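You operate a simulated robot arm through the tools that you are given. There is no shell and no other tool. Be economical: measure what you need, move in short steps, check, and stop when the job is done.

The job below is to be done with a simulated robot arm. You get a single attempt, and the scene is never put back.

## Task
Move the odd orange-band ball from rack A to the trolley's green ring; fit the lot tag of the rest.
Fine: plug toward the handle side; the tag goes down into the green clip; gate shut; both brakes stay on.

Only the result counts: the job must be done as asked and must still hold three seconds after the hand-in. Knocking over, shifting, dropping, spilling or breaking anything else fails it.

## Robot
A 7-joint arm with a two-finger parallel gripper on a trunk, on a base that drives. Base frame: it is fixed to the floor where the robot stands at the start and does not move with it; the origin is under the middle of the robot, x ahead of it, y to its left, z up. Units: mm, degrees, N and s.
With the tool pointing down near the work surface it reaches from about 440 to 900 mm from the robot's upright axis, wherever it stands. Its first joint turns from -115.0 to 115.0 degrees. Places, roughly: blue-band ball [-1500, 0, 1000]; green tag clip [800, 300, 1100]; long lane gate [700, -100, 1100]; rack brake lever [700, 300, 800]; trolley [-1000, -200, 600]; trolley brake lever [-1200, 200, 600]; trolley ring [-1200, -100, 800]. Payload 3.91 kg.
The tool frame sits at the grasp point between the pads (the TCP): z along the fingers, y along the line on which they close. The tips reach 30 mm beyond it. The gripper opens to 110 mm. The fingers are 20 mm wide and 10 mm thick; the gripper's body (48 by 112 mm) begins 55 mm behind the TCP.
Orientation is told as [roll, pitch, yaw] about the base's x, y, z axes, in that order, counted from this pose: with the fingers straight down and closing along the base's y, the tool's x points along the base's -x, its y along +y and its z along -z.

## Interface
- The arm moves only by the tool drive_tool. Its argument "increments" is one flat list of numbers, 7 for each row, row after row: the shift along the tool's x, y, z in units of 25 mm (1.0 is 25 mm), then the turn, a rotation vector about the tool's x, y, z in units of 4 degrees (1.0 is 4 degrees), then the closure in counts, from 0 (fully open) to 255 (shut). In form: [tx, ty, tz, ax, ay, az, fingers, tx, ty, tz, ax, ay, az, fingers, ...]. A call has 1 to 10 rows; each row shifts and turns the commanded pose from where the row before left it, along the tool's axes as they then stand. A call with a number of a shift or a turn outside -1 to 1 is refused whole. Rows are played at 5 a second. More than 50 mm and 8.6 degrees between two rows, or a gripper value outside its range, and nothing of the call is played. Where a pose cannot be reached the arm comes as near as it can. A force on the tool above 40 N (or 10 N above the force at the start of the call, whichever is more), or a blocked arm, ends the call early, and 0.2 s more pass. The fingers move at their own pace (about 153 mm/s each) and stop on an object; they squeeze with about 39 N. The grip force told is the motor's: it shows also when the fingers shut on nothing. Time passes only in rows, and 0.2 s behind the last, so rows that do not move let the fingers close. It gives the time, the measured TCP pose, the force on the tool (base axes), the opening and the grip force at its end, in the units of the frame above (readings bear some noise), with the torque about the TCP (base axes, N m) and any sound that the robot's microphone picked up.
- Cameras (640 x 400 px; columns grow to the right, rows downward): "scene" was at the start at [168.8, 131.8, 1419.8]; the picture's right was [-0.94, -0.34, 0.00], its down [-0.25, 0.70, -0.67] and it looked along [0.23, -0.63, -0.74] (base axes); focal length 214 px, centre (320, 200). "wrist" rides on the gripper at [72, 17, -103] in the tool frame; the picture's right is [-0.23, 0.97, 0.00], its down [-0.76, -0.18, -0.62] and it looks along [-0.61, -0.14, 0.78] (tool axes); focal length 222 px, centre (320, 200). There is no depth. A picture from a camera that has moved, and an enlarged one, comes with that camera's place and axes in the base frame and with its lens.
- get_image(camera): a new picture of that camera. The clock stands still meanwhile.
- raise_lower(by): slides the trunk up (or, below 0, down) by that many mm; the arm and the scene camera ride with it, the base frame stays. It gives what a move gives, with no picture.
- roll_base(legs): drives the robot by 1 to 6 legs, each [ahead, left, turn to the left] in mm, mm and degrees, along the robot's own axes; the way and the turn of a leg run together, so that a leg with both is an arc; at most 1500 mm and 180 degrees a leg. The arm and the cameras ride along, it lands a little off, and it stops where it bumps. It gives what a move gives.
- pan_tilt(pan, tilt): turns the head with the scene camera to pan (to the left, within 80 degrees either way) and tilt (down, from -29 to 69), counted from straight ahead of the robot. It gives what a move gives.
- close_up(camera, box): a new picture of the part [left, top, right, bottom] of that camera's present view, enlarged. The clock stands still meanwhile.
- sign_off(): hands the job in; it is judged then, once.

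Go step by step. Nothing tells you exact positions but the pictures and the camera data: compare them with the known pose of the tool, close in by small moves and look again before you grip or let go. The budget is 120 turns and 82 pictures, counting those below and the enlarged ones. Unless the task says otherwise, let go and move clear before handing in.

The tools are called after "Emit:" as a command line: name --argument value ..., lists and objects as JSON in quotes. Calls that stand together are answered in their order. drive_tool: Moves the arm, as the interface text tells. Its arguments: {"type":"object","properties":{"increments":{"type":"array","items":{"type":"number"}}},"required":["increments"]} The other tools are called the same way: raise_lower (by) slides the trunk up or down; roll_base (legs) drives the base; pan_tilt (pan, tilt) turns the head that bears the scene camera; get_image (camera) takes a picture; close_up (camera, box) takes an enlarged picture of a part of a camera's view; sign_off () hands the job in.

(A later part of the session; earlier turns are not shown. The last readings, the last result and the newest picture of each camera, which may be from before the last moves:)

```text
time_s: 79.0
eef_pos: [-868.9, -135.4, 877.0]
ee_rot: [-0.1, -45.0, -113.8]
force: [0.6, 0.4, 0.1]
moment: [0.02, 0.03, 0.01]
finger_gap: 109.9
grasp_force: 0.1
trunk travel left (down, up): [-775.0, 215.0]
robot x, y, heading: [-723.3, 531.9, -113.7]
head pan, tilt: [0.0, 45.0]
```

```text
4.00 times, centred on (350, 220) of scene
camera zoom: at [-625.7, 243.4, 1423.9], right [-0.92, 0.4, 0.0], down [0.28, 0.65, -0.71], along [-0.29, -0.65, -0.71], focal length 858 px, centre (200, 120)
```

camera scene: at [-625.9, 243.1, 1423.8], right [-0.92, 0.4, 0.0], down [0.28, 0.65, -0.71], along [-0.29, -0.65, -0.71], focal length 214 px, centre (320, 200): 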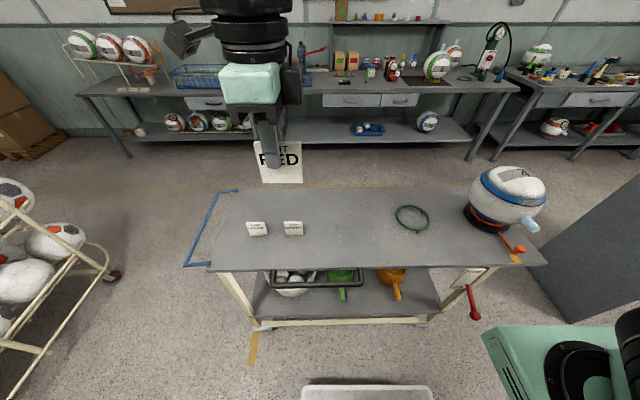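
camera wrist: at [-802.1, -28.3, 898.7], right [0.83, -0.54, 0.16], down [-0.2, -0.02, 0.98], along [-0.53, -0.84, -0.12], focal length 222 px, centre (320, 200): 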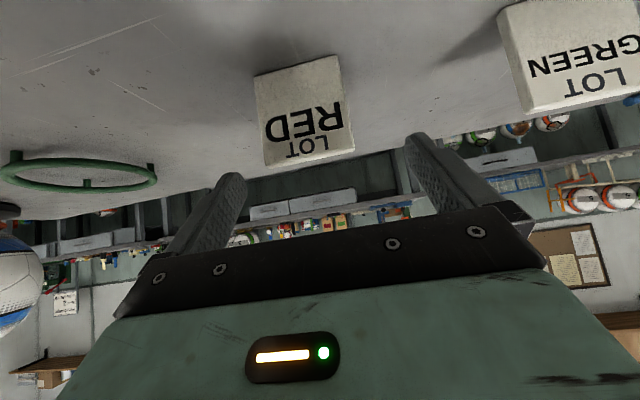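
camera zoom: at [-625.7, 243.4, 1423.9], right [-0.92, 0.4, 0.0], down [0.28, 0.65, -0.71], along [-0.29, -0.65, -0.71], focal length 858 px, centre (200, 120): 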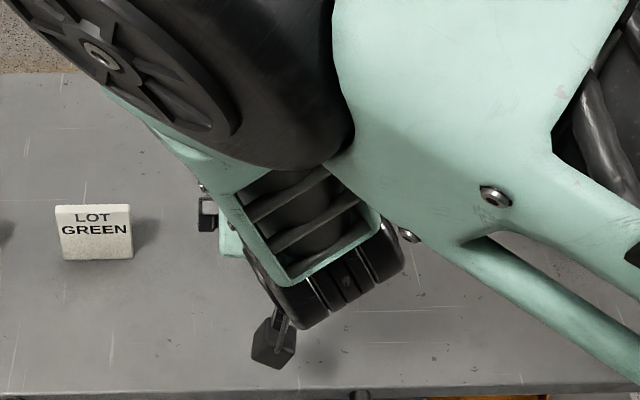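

The tag is ~7 mm right of finger centre. I'll correct, advance the last bit and close.

Emit:
drive_tool --increments '[0, -0.26, 0, 0, 0, 0, 0, 0.41, 0, 1.0, 0, 0, 0, 0, 0, 0, 0, 0, 0, 0, 60, 0, 0, 0, 0, 0, 0, 90, 0, 0, 0, 0, 0, 0, 130, 0, 0, 0, 0, 0, 0, 255, 0, 0, 0, 0, 0, 0, 255]'

Emit:
get_image --camera "wrist"

```text
time_s: 80.6
eef_pos: [-879.1, -144.2, 851.6]
ee_rot: [0.0, -44.9, -113.8]
force: [0.9, -0.9, 1.7]
moment: [0.0, 0.09, 0.02]
finger_gap: 62.6
grasp_force: 38.6
trunk travel left (down, up): [-775.0, 215.0]
robot x, y, heading: [-725.3, 531.0, -113.7]
head pan, tilt: [0.0, 45.0]
```

```text
44 pictures are left
camera wrist: at [-812.1, -35.8, 874.5], right [0.83, -0.54, 0.16], down [-0.2, -0.02, 0.98], along [-0.53, -0.84, -0.12], focal length 222 px, centre (320, 200)
```

wrist: 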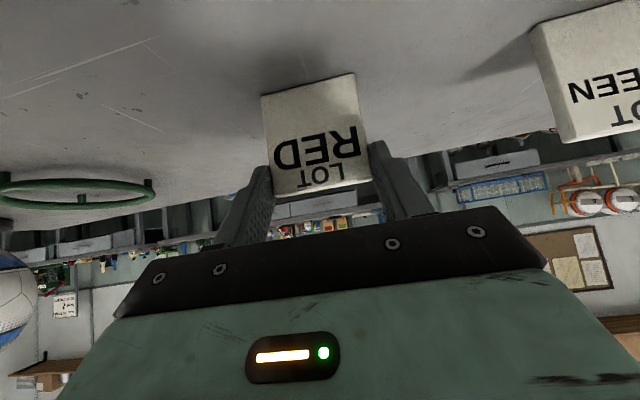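

Gripped by its ends (62.6 mm). Lift it up and check it is carried.

Emit:
drive_tool --increments '[-0.5, 0, -0.5, 0, 0, 0, 255, -0.8, 0, -0.8, 0, 0, 0, 255, -1, 0, -1, 0, 0, 0, 255, -1, 0, -1, 0, 0, 0, 255, -1, 0, -1, 0, 0, 0, 255, -1, 0, -1, 0, 0, 0, 255, -1, 0, -1, 0, 0, 0, 255, -1, 0, -1, 0, 0, 0, 255, -1, 0, -1, 0, 0, 0, 255, -1, 0, -1, 0, 0, 0, 255]'

Emit:
drive_tool --increments '[0, 0, -1, 0, 0, 0, 255, 0, 0, -1, 0, 0, 0, 255, 0, 0, -1, 0, 0, 0, 255, 0, 0, -1, 0, 0, 0, 255, 0, 0, -1, 0, 0, 0, 255]'

Emit:
get_image --camera "wrist"

```text
time_s: 82.8
eef_pos: [-878.1, -143.1, 1180.2]
ee_rot: [0.0, -44.9, -113.9]
force: [0.5, 0.0, -0.6]
moment: [-0.01, 0.0, 0.01]
finger_gap: 62.7
grasp_force: 39.2
trunk travel left (down, up): [-775.0, 215.0]
robot x, y, heading: [-722.7, 530.3, -113.8]
head pan, tilt: [0.0, 45.0]
```

```text
time_s: 84.0
eef_pos: [-858.0, -96.3, 1232.1]
ee_rot: [0.1, -45.0, -113.8]
force: [0.2, -0.2, 0.2]
moment: [0.0, 0.01, 0.02]
finger_gap: 62.6
grasp_force: 39.0
out of reach, approached as far as the arm can: row 4, 5
trunk travel left (down, up): [-775.0, 215.0]
robot x, y, heading: [-724.0, 528.4, -113.8]
head pan, tilt: [0.0, 45.0]
```

```text
43 pictures are left
camera wrist: at [-791.3, 12.6, 1255.1], right [0.83, -0.54, 0.16], down [-0.2, -0.02, 0.98], along [-0.53, -0.84, -0.12], focal length 222 px, centre (320, 200)
```

wrist: 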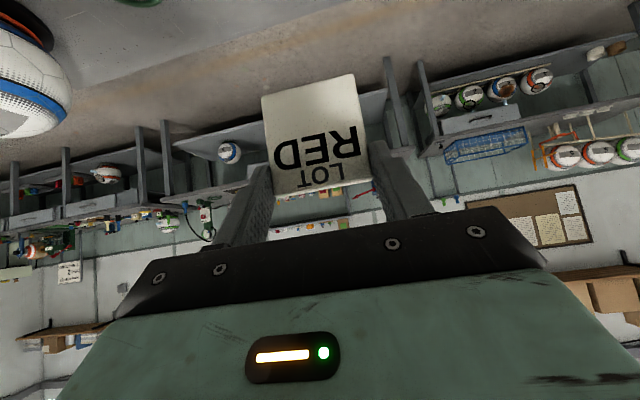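

The tag hangs firmly, face vertical. I'll raise the trunk and drive to the clip, facing the rack squarely (about -27°).

Emit:
raise_lower --by 120

Emit:
roll_base --legs '[[0, 0, 86.5], [760, 339, 0]]'

Emit:
pan_tilt --pan 0 --tilt 40

Emit:
get_image --camera "scene"

```text
time_s: 85.5
eef_pos: [-858.4, -94.8, 1352.8]
ee_rot: [0.0, -45.0, -113.8]
force: [-0.4, 0.2, 0.2]
moment: [0.04, 0.01, -0.05]
finger_gap: 62.8
grasp_force: 38.9
trunk travel left (down, up): [-895.0, 95.0]
robot x, y, heading: [-722.9, 528.1, -113.8]
head pan, tilt: [0.0, 45.0]
```

```text
time_s: 93.6
eef_pos: [717.2, 299.1, 1353.3]
ee_rot: [0.0, -45.0, -27.8]
force: [-0.2, -0.6, -0.1]
moment: [-0.01, -0.02, 0.01]
finger_gap: 62.6
grasp_force: 38.9
trunk travel left (down, up): [-895.0, 95.0]
robot x, y, heading: [102.0, 475.3, -27.7]
head pan, tilt: [0.0, 45.0]
```

```text
time_s: 94.2
eef_pos: [717.6, 299.7, 1352.3]
ee_rot: [0.0, -44.9, -27.7]
force: [-1.5, 0.2, -0.3]
moment: [0.02, -0.02, -0.03]
finger_gap: 62.8
grasp_force: 38.7
trunk travel left (down, up): [-895.0, 95.0]
robot x, y, heading: [100.7, 479.3, -27.8]
head pan, tilt: [0.0, 40.0]
```

```text
42 pictures are left
camera scene: at [400.6, 554.2, 1551.0], right [-0.47, -0.89, 0.0], down [-0.57, 0.3, -0.77], along [0.68, -0.36, -0.64], focal length 214 px, centre (320, 200)
```

scene: 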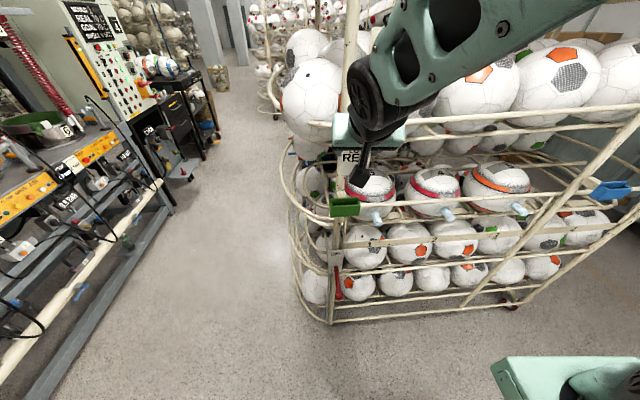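

Emit:
close_up --camera "scene" --box '[300, 130, 420, 240]'

Emit:
get_image --camera "wrist"

```text
3.64 times, centred on (360, 185) of scene
camera zoom: at [400.6, 554.2, 1551.0], right [-0.47, -0.89, 0.0], down [-0.57, 0.3, -0.77], along [0.68, -0.36, -0.64], focal length 780 px, centre (174, 254)
```

zoom: 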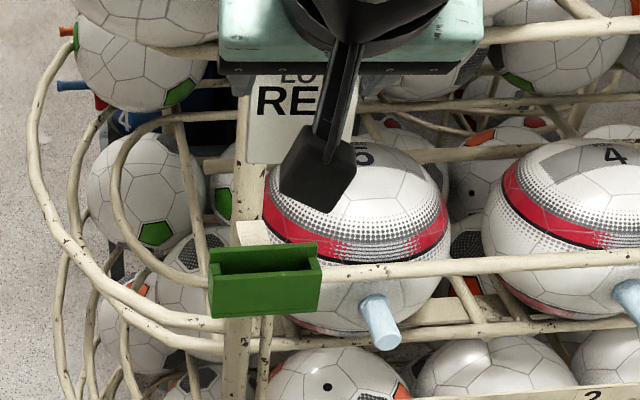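

```text
40 pictures are left
camera wrist: at [617.1, 374.4, 1375.0], right [0.6, 0.79, 0.16], down [0.0, -0.2, 0.98], along [0.8, -0.58, -0.12], focal length 222 px, centre (320, 200)
```

wrist: 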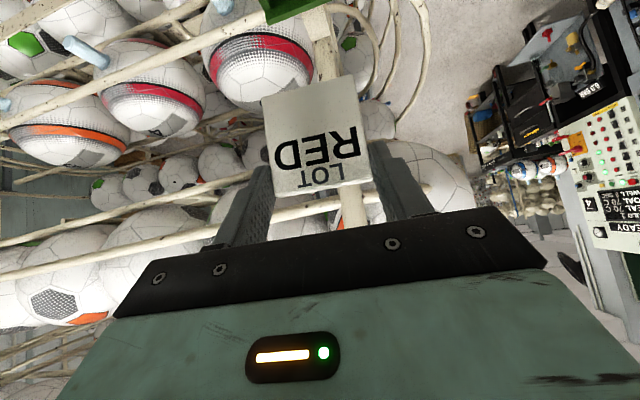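

The clip's pocket is about 86 mm long, turned ~21°, standing off the post. I'll correct yaw by 6.7° and close in to a hover above and just in front.

Emit:
drive_tool --increments '[0, 0, 0, -0.59, 0, -0.59, 255, 0, 0, 0, -0.59, 0, -0.59, 255, 0.424, 0, 0.896, 0, 0, 0, 255, 0.424, 0, 0.896, 0, 0, 0, 255, 0.424, 0, 0.896, 0, 0, 0, 255]'

Emit:
close_up --camera "scene" --box '[300, 150, 400, 240]'

Emit:
get_image --camera "wrist"

```text
time_s: 95.4
eef_pos: [742.0, 290.2, 1282.7]
ee_rot: [0.0, -45.0, -21.1]
force: [0.1, -0.1, 1.2]
moment: [-0.03, 0.02, 0.01]
finger_gap: 62.8
grasp_force: 38.7
trunk travel left (down, up): [-895.0, 95.0]
robot x, y, heading: [102.2, 478.0, -27.8]
head pan, tilt: [0.0, 40.0]
```

```text
4.44 times, centred on (350, 195) of scene
camera zoom: at [400.3, 554.2, 1551.1], right [-0.47, -0.89, 0.0], down [-0.57, 0.3, -0.77], along [0.68, -0.36, -0.64], focal length 953 px, centre (187, 222)
```

zoom: 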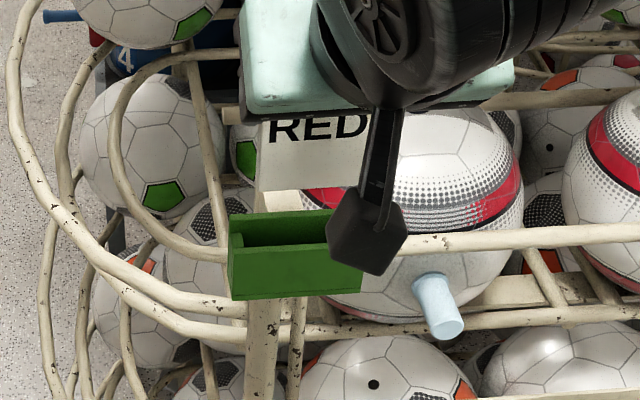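

```text
38 pictures are left
camera wrist: at [633.2, 352.3, 1305.1], right [0.5, 0.85, 0.16], down [0.03, -0.2, 0.98], along [0.87, -0.49, -0.12], focal length 222 px, centre (320, 200)
```

wrist: 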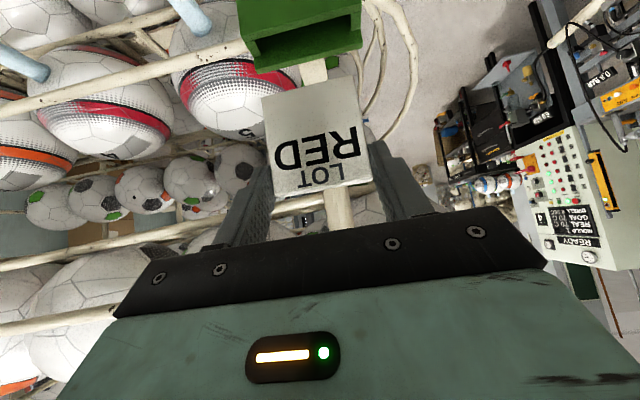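

Tag and clip agree laterally within a few mm; the slot is ~15 mm further in and ~40 mm below the tag's lower edge. I'll lower to just above the rim and compare directly.

Emit:
drive_tool --increments '[0.255, 0, 0.595, 0, 0, 0, 255, 0.255, 0, 0.595, 0, 0, 0, 255, 0, 0, 0, 0, 0, 0, 255]'

Emit:
close_up --camera "wrist" --box '[220, 0, 400, 120]'

Emit:
close_up --camera "scene" --box '[310, 170, 380, 230]'

```text
time_s: 96.2
eef_pos: [752.8, 285.1, 1253.2]
ee_rot: [0.0, -45.0, -21.1]
force: [0.5, 0.7, -0.5]
moment: [0.01, 0.03, -0.03]
finger_gap: 62.5
grasp_force: 39.1
trunk travel left (down, up): [-895.0, 95.0]
robot x, y, heading: [104.6, 479.7, -27.8]
head pan, tilt: [0.0, 40.0]
```

```text
3.33 times, centred on (310, 60) of wrist
camera zoom: at [644.3, 347.8, 1275.2], right [0.5, 0.85, 0.16], down [0.03, -0.2, 0.98], along [0.87, -0.49, -0.12], focal length 740 px, centre (353, 667)
```

zoom: 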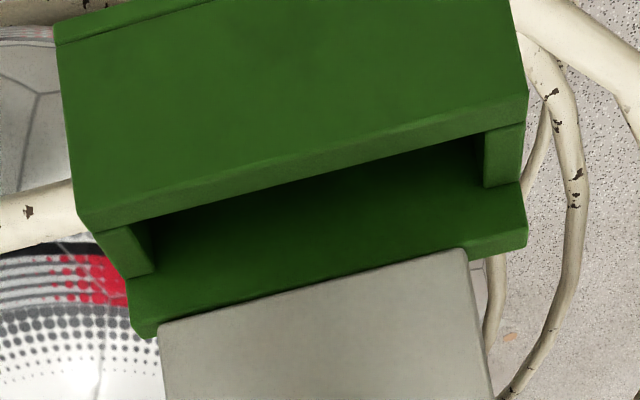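

```text
6.67 times, centred on (345, 200) of scene
camera zoom: at [400.6, 554.1, 1551.0], right [-0.47, -0.89, 0.0], down [-0.57, 0.3, -0.77], along [0.68, -0.36, -0.64], focal length 1430 px, centre (153, 200)
```

zoom: 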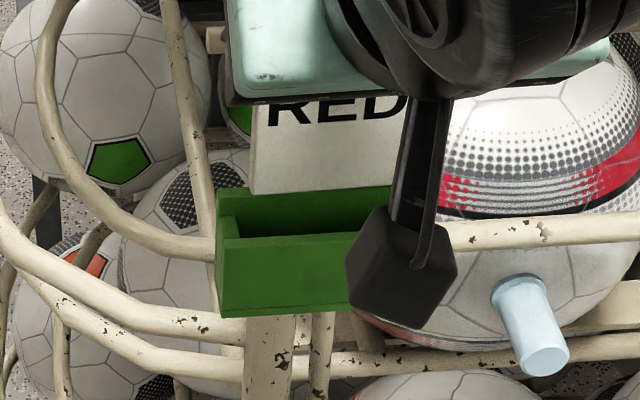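

The views are clear: the pocket's inside is only a couple of mm wider than the tag. The tag needs ~4.5 mm left, ~5 mm back and ~1.2° yaw before lowering.

Emit:
drive_tool --increments '[0.14, 0.18, -0.14, 0.21, 0, 0.21, 255, 0.11, 0, 0.11, 0, 0, 0, 255, 0, 0, 0, 0, 0, 0, 255]'

Emit:
close_up --camera "wrist" --box '[220, 0, 400, 120]'

Emit:
close_up --camera "scene" --box '[310, 170, 380, 230]'

```text
time_s: 97.0
eef_pos: [751.7, 294.3, 1251.2]
ee_rot: [0.2, -45.4, -22.4]
force: [-2.1, 2.0, 26.9]
moment: [-0.39, -0.17, 0.02]
finger_gap: 62.5
grasp_force: 38.8
trunk travel left (down, up): [-895.0, 95.0]
robot x, y, heading: [103.7, 474.7, -27.8]
head pan, tilt: [0.0, 40.0]
```

```text
3.33 times, centred on (310, 60) of wrist
camera zoom: at [643.3, 356.8, 1273.3], right [0.52, 0.84, 0.16], down [0.02, -0.2, 0.98], along [0.86, -0.5, -0.12], focal length 740 px, centre (353, 667)
```

zoom: 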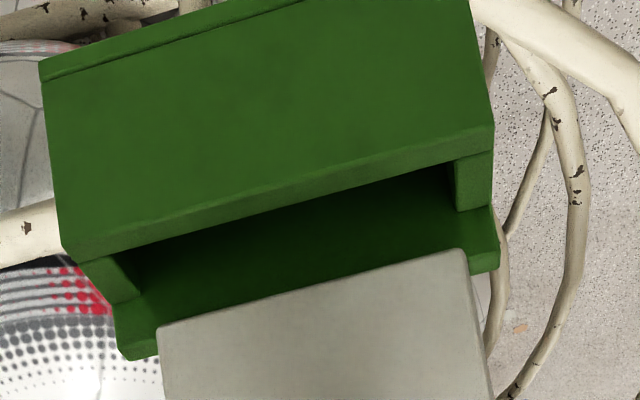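

```text
6.67 times, centred on (345, 200) of scene
camera zoom: at [399.3, 554.7, 1551.7], right [-0.47, -0.89, 0.0], down [-0.57, 0.3, -0.77], along [0.68, -0.36, -0.64], focal length 1430 px, centre (153, 200)
```

zoom: 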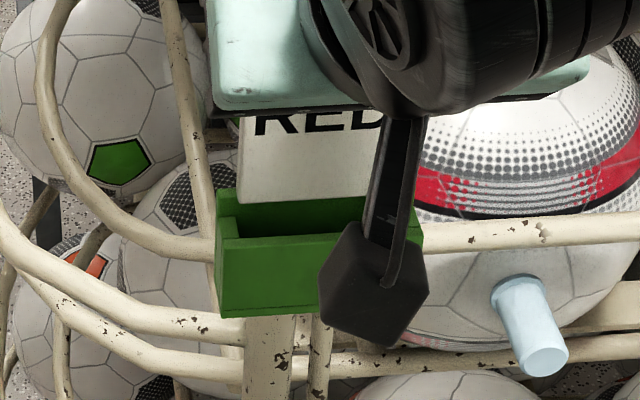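

Contact: the tag's lower edge is resting on the pocket's taller back wall. I'll lift 4 mm, move ~3.5 mm back and ~1.7 mm right, then lower gently.

Emit:
drive_tool --increments '[-0.11, 0, -0.11, 0, 0, 0, 255, 0.1, -0.07, -0.1, 0, 0, 0, 255, 0, 0, 0, 0, 0, 0, 255, 0.11, 0, 0.11, 0, 0, 0, 255, 0.06, 0, 0.06, 0, 0, 0, 255, 0.06, 0, 0.06, 0, 0, 0, 255]'

Emit:
close_up --camera "wrist" --box '[220, 0, 400, 120]'

```text
time_s: 98.4
eef_pos: [746.4, 291.7, 1244.4]
ee_rot: [-0.1, -45.0, -22.2]
force: [-0.7, 0.3, 0.4]
moment: [0.03, -0.01, -0.02]
finger_gap: 62.5
grasp_force: 39.0
trunk travel left (down, up): [-895.0, 95.0]
robot x, y, heading: [105.3, 479.8, -28.1]
head pan, tilt: [0.0, 40.0]
```

```text
3.33 times, centred on (310, 60) of wrist
camera zoom: at [638.3, 356.4, 1266.4], right [0.52, 0.84, 0.16], down [0.02, -0.2, 0.98], along [0.85, -0.5, -0.12], focal length 740 px, centre (353, 667)
```

zoom: 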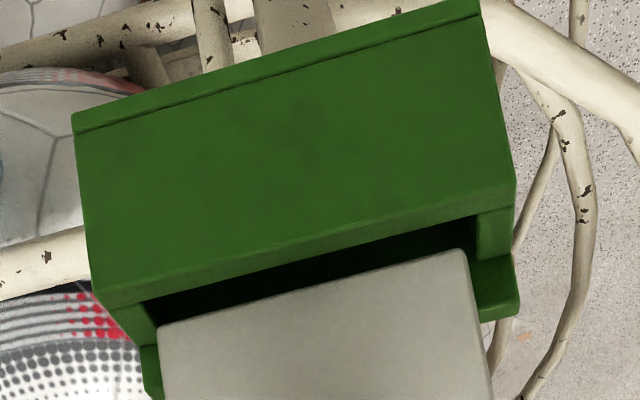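

Now the tag is inside past the back wall's top, centred, no force. Continue lowering.

Emit:
drive_tool --increments '[0.14, 0, 0.14, 0, 0, 0, 255, 0.14, 0, 0.14, 0, 0, 0, 255, 0.14, 0, 0.14, 0, 0, 0, 255, 0.14, 0, 0.14, 0, 0, 0, 255]'

Emit:
close_up --camera "wrist" --box '[220, 0, 400, 120]'

```text
time_s: 99.4
eef_pos: [746.3, 292.1, 1224.1]
ee_rot: [0.0, -45.0, -22.2]
force: [1.4, 1.1, -0.3]
moment: [0.03, -0.01, 0.01]
finger_gap: 62.5
grasp_force: 39.2
trunk travel left (down, up): [-895.0, 95.0]
robot x, y, heading: [103.7, 474.9, -27.8]
head pan, tilt: [0.0, 40.0]
```

```text
3.33 times, centred on (310, 60) of wrist
camera zoom: at [638.1, 355.9, 1246.8], right [0.52, 0.84, 0.16], down [0.02, -0.2, 0.98], along [0.85, -0.5, -0.12], focal length 740 px, centre (353, 667)
```

zoom: 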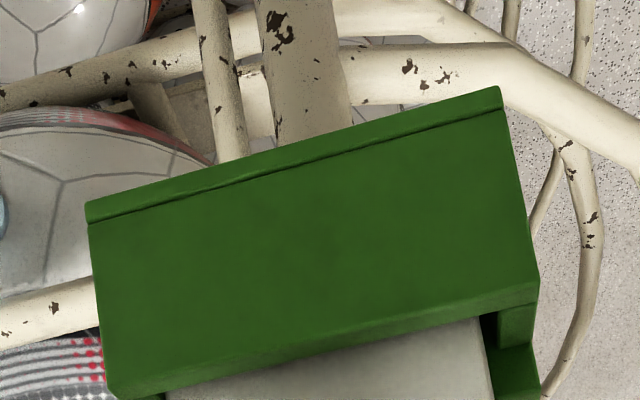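

Emit:
drive_tool --increments '[0.14, 0, 0.14, 0, 0, 0, 255, 0.14, 0, 0.14, 0, 0, 0, 255, 0.14, 0, 0.14, 0, 0, 0, 255, 0.1, 0, 0.1, 0, 0, 0, 255]'

Emit:
close_up --camera "scene" --box '[300, 150, 400, 240]'

Emit:
get_image --camera "wrist"

```text
time_s: 100.4
eef_pos: [746.0, 292.1, 1205.3]
ee_rot: [0.0, -45.2, -22.3]
force: [-1.1, 0.8, 5.8]
moment: [-0.2, 0.07, -0.04]
finger_gap: 62.9
grasp_force: 38.9
trunk travel left (down, up): [-895.0, 95.0]
robot x, y, heading: [104.2, 479.0, -27.8]
head pan, tilt: [0.0, 40.0]
```

```text
4.44 times, centred on (350, 195) of scene
camera zoom: at [400.4, 554.3, 1551.2], right [-0.47, -0.89, 0.0], down [-0.57, 0.3, -0.77], along [0.68, -0.36, -0.64], focal length 953 px, centre (187, 222)
```

zoom: 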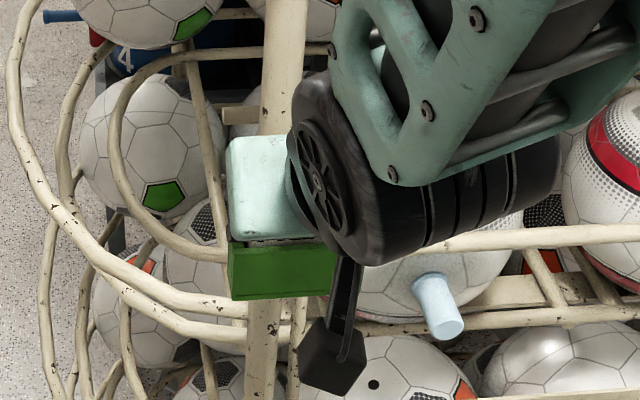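

```text
30 pictures are left
camera wrist: at [638.2, 356.0, 1229.0], right [0.52, 0.84, 0.16], down [0.02, -0.2, 0.98], along [0.86, -0.5, -0.12], focal length 222 px, centre (320, 200)
```

wrist: 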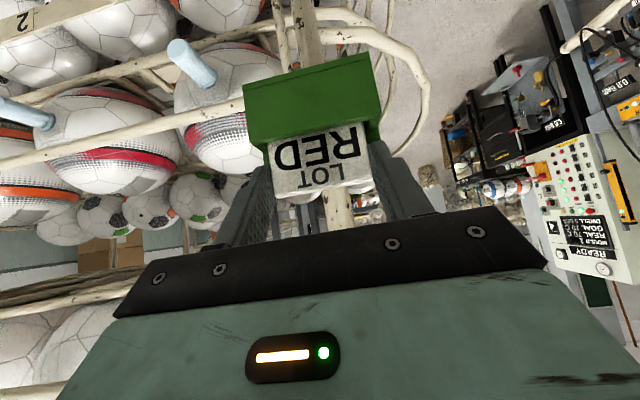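

The tag is seated ~35 mm in with a light touch. Release by opening a little, then withdraw up and back.

Emit:
drive_tool --increments '[0, 0, 0, 0, 0, 0, 95, 0, 0, 0, 0, 0, 0, 70, 0, 0, 0, 0, 0, 0, 70, 0, 0, -0.4, 0, 0, 0, 70, 0, 0, -1, 0, 0, 0, 70, -0.5, 0, -1, 0, 0, 0, 70, -0.5, 0, -1, 0, 0, 0, 70]'

Emit:
get_image --camera "wrist"

```text
time_s: 102.0
eef_pos: [708.3, 309.1, 1283.7]
ee_rot: [0.0, -44.9, -22.3]
force: [0.0, -0.9, -0.7]
moment: [0.02, 0.01, -0.01]
finger_gap: 79.7
grasp_force: 0.1
trunk travel left (down, up): [-895.0, 95.0]
robot x, y, heading: [101.4, 479.7, -27.7]
head pan, tilt: [0.0, 40.0]
```

```text
29 pictures are left
camera wrist: at [599.9, 372.5, 1306.0], right [0.52, 0.84, 0.16], down [0.02, -0.2, 0.98], along [0.85, -0.5, -0.12], focal length 222 px, centre (320, 200)
```

wrist: 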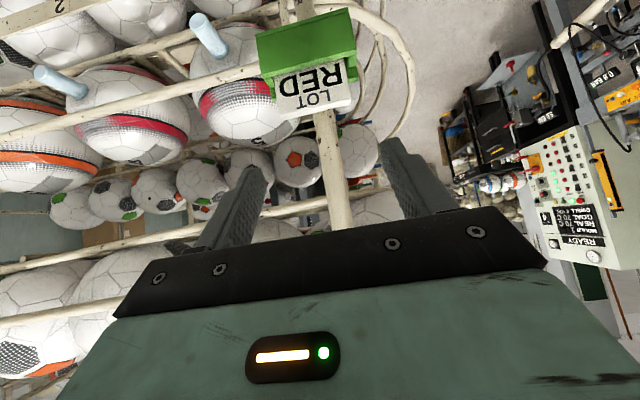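

The tag sits in the clip. Now withdraw the arm and study the lane gate.

Emit:
drive_tool --increments '[0, 0, -1, 0, 0, 0, 0, 0, 0, -1, 0, 0, 0, 0, 0, 0, -1, 0, 0, 0, 0, 0, 0, -1, 0, 0, 0, 0]'

Emit:
roll_base --legs '[[-120, -330, 7]]'

Emit:
pan_tilt --pan -25 --tilt 35

Emit:
get_image --camera "scene"

```text
time_s: 103.0
eef_pos: [691.0, 314.8, 1300.3]
ee_rot: [-0.1, -45.0, -22.3]
force: [0.6, -0.2, 0.5]
moment: [0.0, -0.05, -0.03]
finger_gap: 110.1
grasp_force: 0.1
out of reach, approached as far as the arm can: row 2, 3, 4
trunk travel left (down, up): [-895.0, 95.0]
robot x, y, heading: [102.3, 477.8, -27.9]
head pan, tilt: [0.0, 40.0]
```

```text
time_s: 105.3
eef_pos: [458.4, 137.4, 1302.6]
ee_rot: [0.0, -44.9, -15.3]
force: [0.8, 0.6, -0.2]
moment: [-0.02, 0.01, -0.02]
finger_gap: 110.3
grasp_force: 0.1
trunk travel left (down, up): [-895.0, 95.0]
robot x, y, heading: [-142.8, 225.6, -20.7]
head pan, tilt: [0.0, 40.0]
```

```text
time_s: 106.2
eef_pos: [458.4, 136.1, 1301.4]
ee_rot: [0.0, -45.0, -15.2]
force: [-0.3, 1.5, 0.8]
moment: [-0.02, 0.0, -0.02]
finger_gap: 110.0
grasp_force: 0.1
trunk travel left (down, up): [-895.0, 95.0]
robot x, y, heading: [-144.2, 226.4, -20.9]
head pan, tilt: [-25.0, 35.0]
```

```text
28 pictures are left
camera scene: at [122.9, 305.9, 1558.6], right [-0.72, -0.7, 0.0], down [-0.4, 0.41, -0.82], along [0.57, -0.59, -0.57], focal length 214 px, centre (320, 200)
```

scene: 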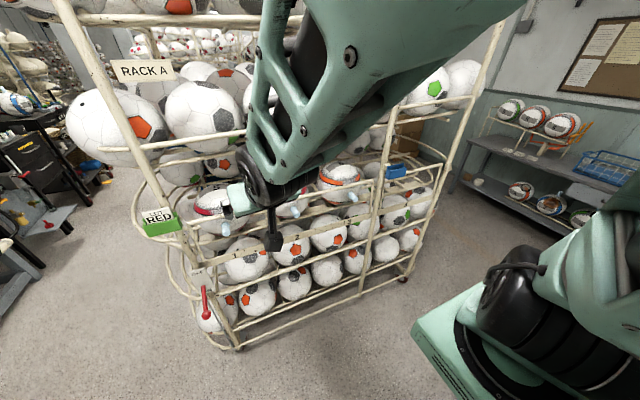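

Emit:
close_up --camera "scene" --box '[270, 130, 450, 250]'

Emit:
close_up --camera "wrist" --box '[0, 0, 420, 220]'

```text
3.33 times, centred on (360, 190) of scene
camera zoom: at [122.9, 305.9, 1558.6], right [-0.72, -0.7, 0.0], down [-0.4, 0.41, -0.82], along [0.57, -0.59, -0.57], focal length 715 px, centre (187, 233)
```

zoom: 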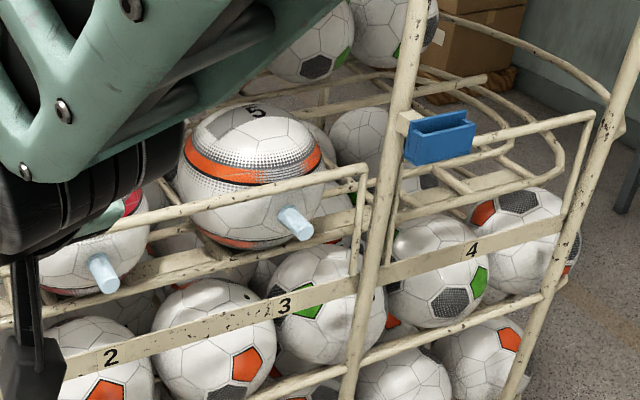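

```text
1.52 times, centred on (210, 110) of wrist
camera zoom: at [343.6, 187.2, 1323.6], right [0.41, 0.9, 0.16], down [0.05, -0.2, 0.98], along [0.91, -0.4, -0.12], focal length 338 px, centre (488, 337)
```

zoom: 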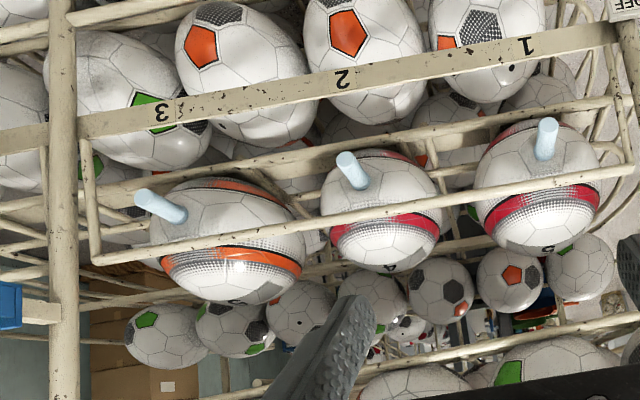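

Rack A confirmed. The long gate is a bar spanning lanes 1–3 from the left post to a bent-down free end beside the middle post at about (542,-470,1075). I'll move nearer and look at its two ends to learn how it opens.

Emit:
roll_base --legs '[[60, -230, 0]]'

Emit:
pan_tilt --pan -30 --tilt 45

Emit:
close_up --camera "scene" --box '[240, 100, 480, 250]'

```text
time_s: 108.1
eef_pos: [436.5, -91.6, 1301.4]
ee_rot: [0.0, -45.1, -15.9]
force: [-0.2, 0.0, 0.0]
moment: [-0.01, 0.0, -0.03]
finger_gap: 110.2
grasp_force: 0.1
trunk travel left (down, up): [-895.0, 95.0]
robot x, y, heading: [-163.4, 7.5, -21.6]
head pan, tilt: [-25.0, 35.0]
stopped in leg 1: the robot was blocked; the commanded pose is now the measured one
```

```text
time_s: 108.8
eef_pos: [437.1, -92.2, 1300.1]
ee_rot: [0.0, -45.1, -15.9]
force: [0.6, 0.2, -0.4]
moment: [-0.04, 0.02, -0.04]
finger_gap: 109.9
grasp_force: 0.0
trunk travel left (down, up): [-895.0, 95.0]
robot x, y, heading: [-163.6, 5.9, -21.3]
head pan, tilt: [-30.0, 45.0]
```

```text
2.67 times, centred on (360, 175) of scene
camera zoom: at [93.7, 81.4, 1543.8], right [-0.78, -0.62, 0.0], down [-0.44, 0.55, -0.71], along [0.44, -0.55, -0.71], focal length 572 px, centre (213, 267)
```

zoom: 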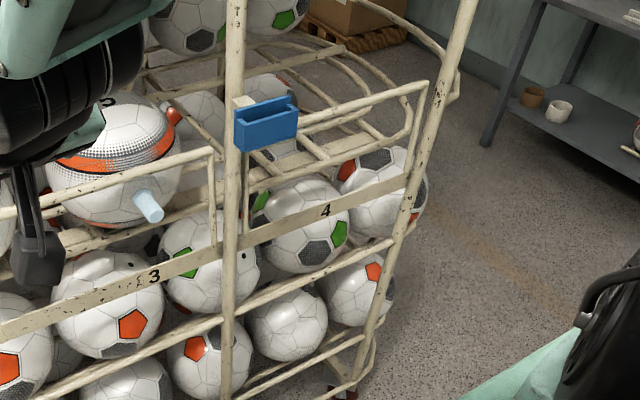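

Emit:
close_up --camera "scene" --box '[255, 105, 345, 195]'

Emit:
pan_tilt --pan 30 --tilt 35

Emit:
get_image --camera "scene"

```text
4.44 times, centred on (300, 150) of scene
camera zoom: at [93.7, 81.4, 1543.8], right [-0.78, -0.62, 0.0], down [-0.44, 0.55, -0.71], along [0.44, -0.55, -0.71], focal length 953 px, centre (409, 422)
```

zoom: 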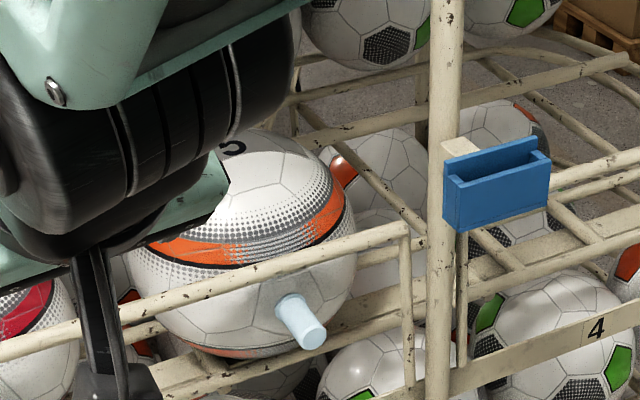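

```text
time_s: 110.1
eef_pos: [437.9, -92.6, 1300.3]
ee_rot: [0.0, -44.9, -16.0]
force: [0.2, 0.5, -0.9]
moment: [-0.02, 0.01, -0.01]
finger_gap: 109.9
grasp_force: 0.0
trunk travel left (down, up): [-895.0, 95.0]
robot x, y, heading: [-162.9, 0.2, -21.6]
head pan, tilt: [30.0, 35.0]
```

```text
23 pictures are left
camera scene: at [130.0, 158.1, 1558.6], right [0.15, -0.99, 0.0], down [-0.57, -0.09, -0.82], along [0.81, 0.12, -0.57], focal length 214 px, centre (320, 200)
```

scene: 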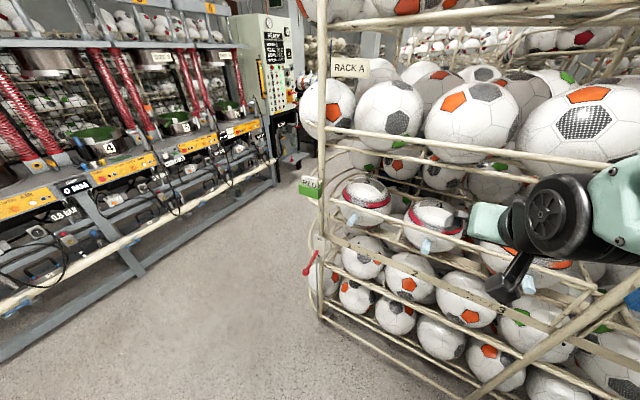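

No latch is visible; the gate seems to pivot on the rod at the left post. Plan: hook the bar near its free end with the tool tilted and rolled 90°, pull it out, later swing it shut. First reposition slightly and roll the tool.

Emit:
roll_base --legs '[[120, 30, 0]]'

Emit:
drive_tool --increments '[0, 0, 0, 0, 0, 1, 0, 0, 0, 0, 0, 0, 1, 0, 0, 0, 0, 0, 0, 1, 0, 0, 0, 0, 0, 0, 1, 0, 0, 0, 0, 0, 0, 1, 0, 0, 0, 0, 0, 0, 1, 0, 0, 0, 0, 0, 0, 1, 0, 0, 0, 0, 0, 0, 1, 0, 0, 0, 0, 0, 0, 1, 0, 0, 0, 0, 0, 0, 1, 0]'

Emit:
drive_tool --increments '[0, 0, 0, 0, 0, 1, 0, 0, 0, 0, 0, 0, 1, 0, 0, 0, 0, 0, 0, 1, 0, 0, 0, 0, 0, 0, 1, 0, 0, 0, 0, 0, 0, 1, 0, 0, 0, 0, 0, 0, 1, 0, 0, 0, 0, 0, 0, 1, 0, 0, 0, 0, 0, 0, 1, 0, 0, 0, 0, 0, 0, 1, 0, 0, 0, 0, 0, 0, 1, 0]'

Emit:
drive_tool --increments '[0, 0, 0, 0, 0, 1, 0, 0, 0, 0, 0, 0, 1, 0, 0, 0, 0, 0, 0, 0.5, 0]'

```text
time_s: 111.3
eef_pos: [559.2, -108.9, 1301.8]
ee_rot: [0.0, -45.0, -16.1]
force: [-0.8, -0.3, 0.0]
moment: [-0.02, -0.02, 0.01]
finger_gap: 110.0
grasp_force: 0.0
trunk travel left (down, up): [-895.0, 95.0]
robot x, y, heading: [-41.3, -11.6, -21.5]
head pan, tilt: [30.0, 35.0]
```

```text
time_s: 113.5
eef_pos: [560.0, -109.8, 1301.4]
ee_rot: [32.8, -32.8, -66.0]
force: [0.3, 0.1, -0.4]
moment: [-0.03, -0.01, 0.03]
finger_gap: 109.9
grasp_force: 0.2
trunk travel left (down, up): [-895.0, 95.0]
robot x, y, heading: [-41.7, -14.6, -21.4]
head pan, tilt: [30.0, 35.0]
```

```text
time_s: 115.7
eef_pos: [561.2, -109.5, 1300.7]
ee_rot: [44.7, -7.0, -99.2]
force: [-0.9, 0.5, 0.5]
moment: [0.03, 0.06, -0.05]
finger_gap: 110.0
grasp_force: 0.0
trunk travel left (down, up): [-895.0, 95.0]
robot x, y, heading: [-39.3, -11.6, -21.7]
head pan, tilt: [30.0, 35.0]
```

```text
time_s: 116.5
eef_pos: [558.9, -110.0, 1301.1]
ee_rot: [45.0, 0.0, -106.2]
force: [-0.6, -1.0, -0.8]
moment: [0.01, -0.01, -0.01]
finger_gap: 109.7
grasp_force: 0.0
trunk travel left (down, up): [-895.0, 95.0]
robot x, y, heading: [-41.0, -10.0, -21.7]
head pan, tilt: [30.0, 35.0]
```

Emit:
drive_tool --increments '[0, 0, 0, 0, -0.71, 0.71, 93, 0, 0, 0, 0, -0.71, 0.71, 93, 0, 0, 0, 0, -0.71, 0.71, 93]'

Emit:
drive_tool --increments '[-0.98, -0.29, 0.61, 0, 0, 0, 93, -0.98, -0.29, 0.61, 0, 0, 0, 93, -0.98, -0.29, 0.61, 0, 0, 0, 93, -0.98, -0.29, 0.61, 0, 0, 0, 93, -0.98, -0.29, 0.61, 0, 0, 0, 93, -0.98, -0.29, 0.61, 0, 0, 0, 93, -0.98, -0.29, 0.61, 0, 0, 0, 93, -0.98, -0.29, 0.61, 0, 0, 0, 93, -0.98, -0.29, 0.61, 0, 0, 0, 93, -0.98, -0.29, 0.61, 0, 0, 0, 93]'

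Emit:
pan_tilt --pan -30 --tilt 40

Emit:
get_image --camera "scene"

Emit:
get_image --camera "wrist"

```text
time_s: 117.3
eef_pos: [558.6, -108.7, 1301.7]
ee_rot: [45.0, -0.1, -118.1]
force: [0.6, -1.0, -0.3]
moment: [-0.03, -0.05, 0.01]
finger_gap: 70.1
grasp_force: 0.0
trunk travel left (down, up): [-895.0, 95.0]
robot x, y, heading: [-38.3, -8.6, -21.4]
head pan, tilt: [30.0, 35.0]
```

```text
time_s: 119.5
eef_pos: [515.9, -353.1, 1141.9]
ee_rot: [45.0, 0.0, -118.1]
force: [-0.4, 2.1, -0.5]
moment: [0.0, 0.0, -0.05]
finger_gap: 69.7
grasp_force: 0.0
out of reach, approached as far as the arm can: row 6, 7, 8
trunk travel left (down, up): [-895.0, 95.0]
robot x, y, heading: [-39.7, -13.4, -21.4]
head pan, tilt: [30.0, 35.0]
```

```text
time_s: 120.8
eef_pos: [516.4, -351.9, 1143.5]
ee_rot: [44.8, 0.0, -118.2]
force: [-0.8, 0.4, 0.0]
moment: [-0.05, 0.01, -0.03]
finger_gap: 70.1
grasp_force: 0.0
trunk travel left (down, up): [-895.0, 95.0]
robot x, y, heading: [-42.3, -15.3, -21.7]
head pan, tilt: [-30.0, 40.0]
```

```text
22 pictures are left
camera scene: at [219.3, 61.5, 1551.0], right [-0.78, -0.62, 0.0], down [-0.4, 0.5, -0.77], along [0.48, -0.6, -0.64], focal length 214 px, centre (320, 200)
```

scene: 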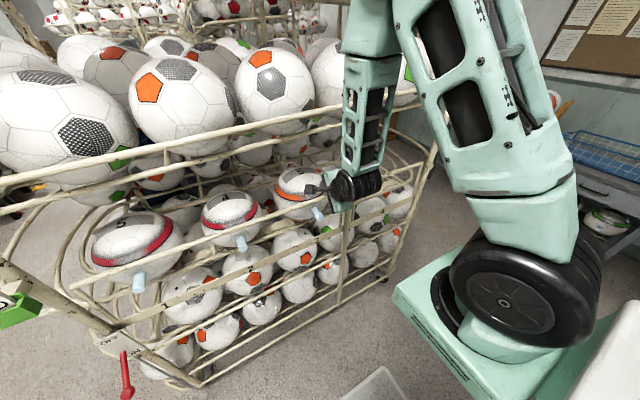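

```text
21 pictures are left
camera wrist: at [497.3, -258.1, 1228.3], right [0.5, -0.53, 0.69], down [-0.86, -0.4, 0.32], along [0.11, -0.75, -0.65], focal length 222 px, centre (320, 200)
```

wrist: 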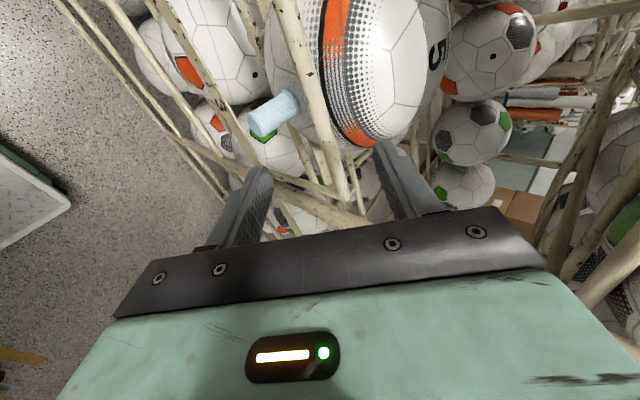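

The bar lies between the fingers in the wrist view, a bit further ahead and to the right. I'll line up, then slide along the tool axis so the upper finger goes over and behind the bar.

Emit:
drive_tool --increments '[-0.96, 0.34, 0.6, 0, 0, 0, 93, -0.96, 0.34, 0.6, 0, 0, 0, 93, 0, 0, 0.8, 0, 0, 0, 93]'

Emit:
get_image --camera "wrist"

```text
time_s: 121.6
eef_pos: [533.6, -417.0, 1120.6]
ee_rot: [45.0, 0.0, -118.2]
force: [0.4, 0.1, 0.2]
moment: [-0.01, -0.01, 0.02]
finger_gap: 69.9
grasp_force: 0.2
trunk travel left (down, up): [-895.0, 95.0]
robot x, y, heading: [-39.4, -12.8, -21.4]
head pan, tilt: [-30.0, 40.0]
```

```text
20 pictures are left
camera wrist: at [514.6, -322.9, 1206.2], right [0.5, -0.53, 0.69], down [-0.86, -0.4, 0.31], along [0.11, -0.75, -0.65], focal length 222 px, centre (320, 200)
```

wrist: 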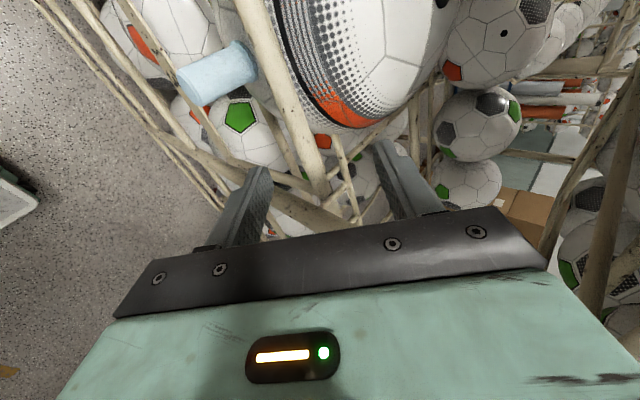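

Emit:
drive_tool --increments '[0, -0.17, 1, 0, 0, 0, 93, 0, -0.17, 1, 0, 0, 0, 93, 0, 0, 0, 0, 0, 0, 130, 0, 0, 0, 0, 0, 0, 255, 0, 0, 0, 0, 0, 0, 255]'

Emit:
get_image --camera "wrist"

```text
time_s: 122.8
eef_pos: [557.6, -429.3, 1077.6]
ee_rot: [44.8, 0.0, -118.1]
force: [-3.6, 11.2, -13.9]
moment: [-1.06, 0.18, 0.02]
finger_gap: 16.7
grasp_force: 45.1
trunk travel left (down, up): [-895.0, 95.0]
robot x, y, heading: [-40.1, -13.2, -21.7]
head pan, tilt: [-30.0, 40.0]
```

```text
19 pictures are left
camera wrist: at [539.1, -336.2, 1162.7], right [0.5, -0.53, 0.69], down [-0.86, -0.41, 0.32], along [0.11, -0.75, -0.66], focal length 222 px, centre (320, 200)
```

wrist: 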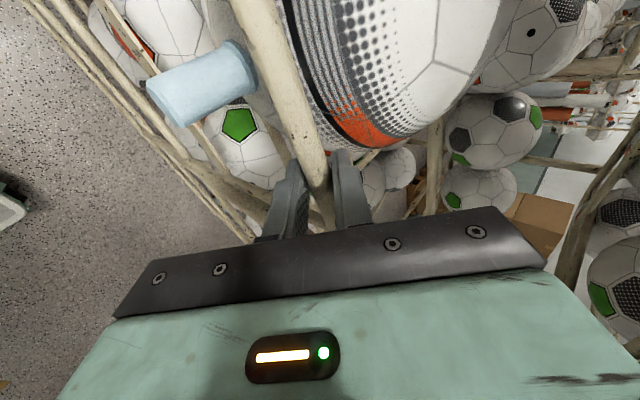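

The bar is gripped (16.7 mm). Test pull 50 mm straight out.

Emit:
drive_tool --increments '[-0.07, -0.35, -0.35, 0, 0, 0, 255, -0.14, -0.71, -0.71, 0, 0, 0, 255, -0.07, -0.35, -0.35, 0, 0, 0, 255]'

```text
time_s: 123.2
eef_pos: [556.0, -429.2, 1077.6]
ee_rot: [45.1, 0.0, -118.1]
force: [18.6, -3.7, -25.3]
moment: [-1.99, 1.07, -1.09]
finger_gap: 16.7
grasp_force: 44.6
trunk travel left (down, up): [-895.0, 95.0]
robot x, y, heading: [-42.9, -10.7, -21.8]
head pan, tilt: [-30.0, 40.0]
stopped in row 1: the force on the tool passed its limit (the readings are from after the stop); the commanded pose is now the measured one
```

It doesn't swing straight out; the bent leg likely sits in a socket. Test a lift.

Emit:
drive_tool --increments '[0, 0.14, -0.14, 0, 0, 0, 255, 0, 0.28, -0.28, 0, 0, 0, 255, 0, 0.28, -0.28, 0, 0, 0, 255]'

```text
time_s: 123.5
eef_pos: [555.5, -428.8, 1077.5]
ee_rot: [44.7, -0.1, -117.9]
force: [14.0, -5.4, -23.9]
moment: [-1.6, 0.89, -0.5]
finger_gap: 16.6
grasp_force: 45.1
trunk travel left (down, up): [-895.0, 95.0]
robot x, y, heading: [-39.6, -11.7, -21.5]
head pan, tilt: [-30.0, 40.0]
stopped in row 1: the force on the tool passed its limit (the readings are from after the stop); the commanded pose is now the measured one
```

Emit:
drive_tool --increments '[0, 0, 0, 0, 0, 0, 200, 0, 0, 0, 0, 0, 0, 200, 0, 0, 0, 0, 0, 0, 255, 0, 0, 0, 0, 0, 0, 255]'

Emit:
drive_tool --increments '[0, 0.08, -0.08, 0, 0, 0, 255, 0, 0.08, -0.08, 0, 0, 0, 255, 0, 0.08, -0.08, 0, 0, 0, 255, 0, 0.08, -0.08, 0, 0, 0, 255]'

```text
time_s: 124.5
eef_pos: [553.3, -427.7, 1080.0]
ee_rot: [45.0, -0.1, -117.9]
force: [3.3, -1.6, 12.6]
moment: [-0.85, 0.28, 0.63]
finger_gap: 16.4
grasp_force: 44.8
trunk travel left (down, up): [-895.0, 95.0]
robot x, y, heading: [-38.2, -13.6, -21.8]
head pan, tilt: [-30.0, 40.0]
```

```text
time_s: 125.3
eef_pos: [551.7, -426.7, 1081.5]
ee_rot: [43.8, -0.1, -118.0]
force: [13.0, -4.9, -22.1]
moment: [-1.51, 0.71, -0.42]
finger_gap: 16.7
grasp_force: 44.8
trunk travel left (down, up): [-895.0, 95.0]
robot x, y, heading: [-42.3, -13.7, -21.7]
head pan, tilt: [-30.0, 40.0]
stopped in row 3: the force on the tool passed its limit (the readings are from after the stop); the commanded pose is now the measured one
```

Neither pull nor lift moves it here, so the pivot may be this right-hand leg, with the free end on the left by the clip. I'll let go, back out and try pulling between lanes 1 and 2.

Emit:
drive_tool --increments '[0, 0, 0, 0, 0, 0, 150, 0, 0, 0, 0, 0, 0, 93, 0, 0, 0, 0, 0, 0, 93, 0, 0, -1, 0, 0, 0, 93, 0, 0, -1, 0, 0, 0, 93, 0, 0, -1, 0, 0, 0, 93, 0, 0, -1, 0, 0, 0, 93, 0, 0, 0, 0, 0.71, -0.71, 93, 0, 0, 0, 0, 0.71, -0.71, 93, 0, 0, 0, 0, 0.71, -0.71, 93]'

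Emit:
drive_tool --increments '[0.98, 0.05, 0.05, 0, 0, 0, 93, 0.98, 0.05, 0.05, 0, 0, 0, 93, 0.98, 0.05, 0.05, 0, 0, 0, 93, 0.98, 0.05, 0.05, 0, 0, 0, 93, 0.98, 0.05, 0.05, 0, 0, 0, 93, 0.98, 0.05, 0.05, 0, 0, 0, 93, 0.98, 0.05, 0.05, 0, 0, 0, 93, 0.98, 0.05, 0.05, 0, 0, 0, 93, 0.98, 0.05, 0.05, 0, 0, 0, 93]'

Emit:
drive_tool --increments '[0.98, 0.05, 0.05, 0, 0, 0, 93, 0.98, 0.05, 0.05, 0, 0, 0, 93, 0.98, 0.05, 0.05, 0, 0, 0, 93, 0.98, 0.05, 0.05, 0, 0, 0, 93, 0.98, 0.05, 0.05, 0, 0, 0, 93, 0.98, 0.05, 0.05, 0, 0, 0, 93, 0.98, 0.05, 0.05, 0, 0, 0, 93, 0.98, 0.05, 0.05, 0, 0, 0, 93, 0.98, 0.05, 0.05, 0, 0, 0, 93]'

Emit:
get_image --camera "wrist"

```text
time_s: 127.5
eef_pos: [497.6, -397.3, 1155.0]
ee_rot: [44.1, 0.3, -106.0]
force: [-0.6, 0.0, -0.1]
moment: [-0.02, 0.03, -0.02]
finger_gap: 70.1
grasp_force: 0.1
out of reach, approached as far as the arm can: row 7
trunk travel left (down, up): [-895.0, 95.0]
robot x, y, heading: [-42.8, -14.1, -21.6]
head pan, tilt: [-30.0, 40.0]
```

```text
time_s: 129.5
eef_pos: [576.2, -191.2, 1155.1]
ee_rot: [44.1, 0.2, -106.0]
force: [0.0, -0.5, -0.3]
moment: [0.02, 0.01, -0.03]
finger_gap: 70.0
grasp_force: 0.1
out of reach, approached as far as the arm can: row 3
trunk travel left (down, up): [-895.0, 95.0]
robot x, y, heading: [-41.6, -15.7, -21.6]
head pan, tilt: [-30.0, 40.0]
```

```text
time_s: 131.5
eef_pos: [652.2, 16.3, 1153.2]
ee_rot: [44.1, 0.3, -106.1]
force: [-0.3, -0.3, 0.4]
moment: [0.01, 0.03, 0.01]
finger_gap: 69.8
grasp_force: 0.0
trunk travel left (down, up): [-895.0, 95.0]
robot x, y, heading: [-45.0, -12.6, -21.5]
head pan, tilt: [-30.0, 40.0]
```

```text
18 pictures are left
camera wrist: at [615.4, 103.8, 1240.0], right [0.61, -0.41, 0.68], down [-0.75, -0.58, 0.32], along [0.26, -0.7, -0.66], focal length 222 px, centre (320, 200)
```

wrist: 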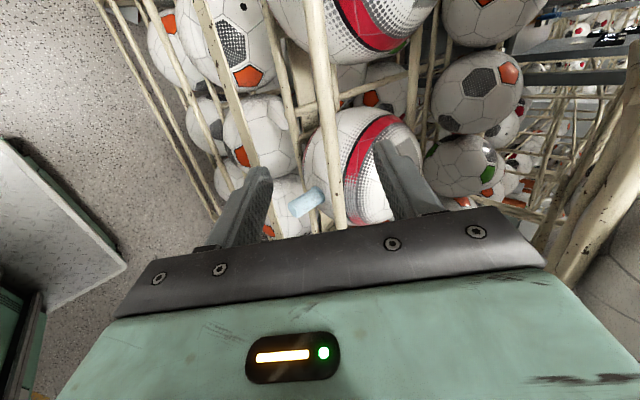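

Emit:
drive_tool --increments '[0, 0, 0.9, 0, 0, 0, 93, 0, 0, 0.9, 0, 0, 0, 93, 0, 0, 0.9, 0, 0, 0, 93, 0, 0, 0.8, 0, 0, 0, 93, 0, 0, 0, 0, 0, 0, 140, 0, 0, 0, 0, 0, 0, 255, 0, 0, 0, 0, 0, 0, 255]'

Emit:
get_image --camera "wrist"

```text
time_s: 133.1
eef_pos: [709.5, -0.1, 1093.3]
ee_rot: [44.2, 0.2, -106.1]
force: [-8.9, 1.4, 21.6]
moment: [-0.31, -0.33, -0.1]
finger_gap: 0.2
grasp_force: 38.1
trunk travel left (down, up): [-895.0, 95.0]
robot x, y, heading: [-38.6, -11.7, -21.7]
head pan, tilt: [-30.0, 40.0]
```

```text
17 pictures are left
camera wrist: at [672.8, 87.9, 1180.3], right [0.61, -0.41, 0.68], down [-0.75, -0.58, 0.32], along [0.26, -0.7, -0.66], focal length 222 px, centre (320, 200)
```

wrist: 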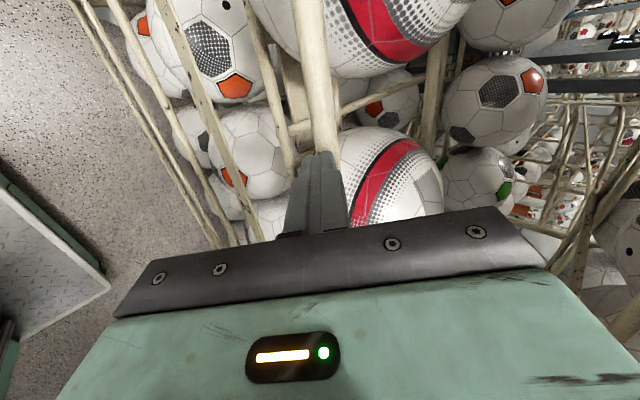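

The fingers closed just short of the bar. Back off a little, open, advance ~25 mm further and close.

Emit:
drive_tool --increments '[0, 0, -0.8, 0, 0, 0, 255, 0, 0, 0, 0, 0, 0, 93, 0, 0, 0, 0, 0, 0, 93, 0, 0, 0.9, 0, 0, 0, 93, 0, 0, 0.9, 0, 0, 0, 93, 0, 0, 0, 0, 0, 0, 140, 0, 0, 0, 0, 0, 0, 255, 0, 0, 0, 0, 0, 0, 255]'

```text
time_s: 134.9
eef_pos: [729.5, -3.7, 1077.3]
ee_rot: [44.4, 0.4, -106.0]
force: [8.0, -0.4, 22.2]
moment: [0.65, -0.75, -0.59]
finger_gap: 16.5
grasp_force: 45.0
trunk travel left (down, up): [-895.0, 95.0]
robot x, y, heading: [-40.9, -13.0, -21.7]
head pan, tilt: [-30.0, 40.0]
```

Emit:
drive_tool --increments '[0.01, -0.17, -0.17, 0, 0, 0, 255, 0.01, -0.17, -0.17, 0, 0, 0, 255, 0.02, -0.3, -0.3, 0, 0, 0, 255, 0.02, -0.3, -0.3, 0, 0, 0, 255]'

```text
time_s: 135.9
eef_pos: [694.1, 9.9, 1073.3]
ee_rot: [43.9, 0.3, -105.6]
force: [5.6, 23.4, 9.5]
moment: [1.18, -0.47, -0.04]
finger_gap: 16.9
grasp_force: 45.0
trunk travel left (down, up): [-895.0, 95.0]
robot x, y, heading: [-37.2, -7.6, -21.5]
head pan, tilt: [-30.0, 40.0]
```

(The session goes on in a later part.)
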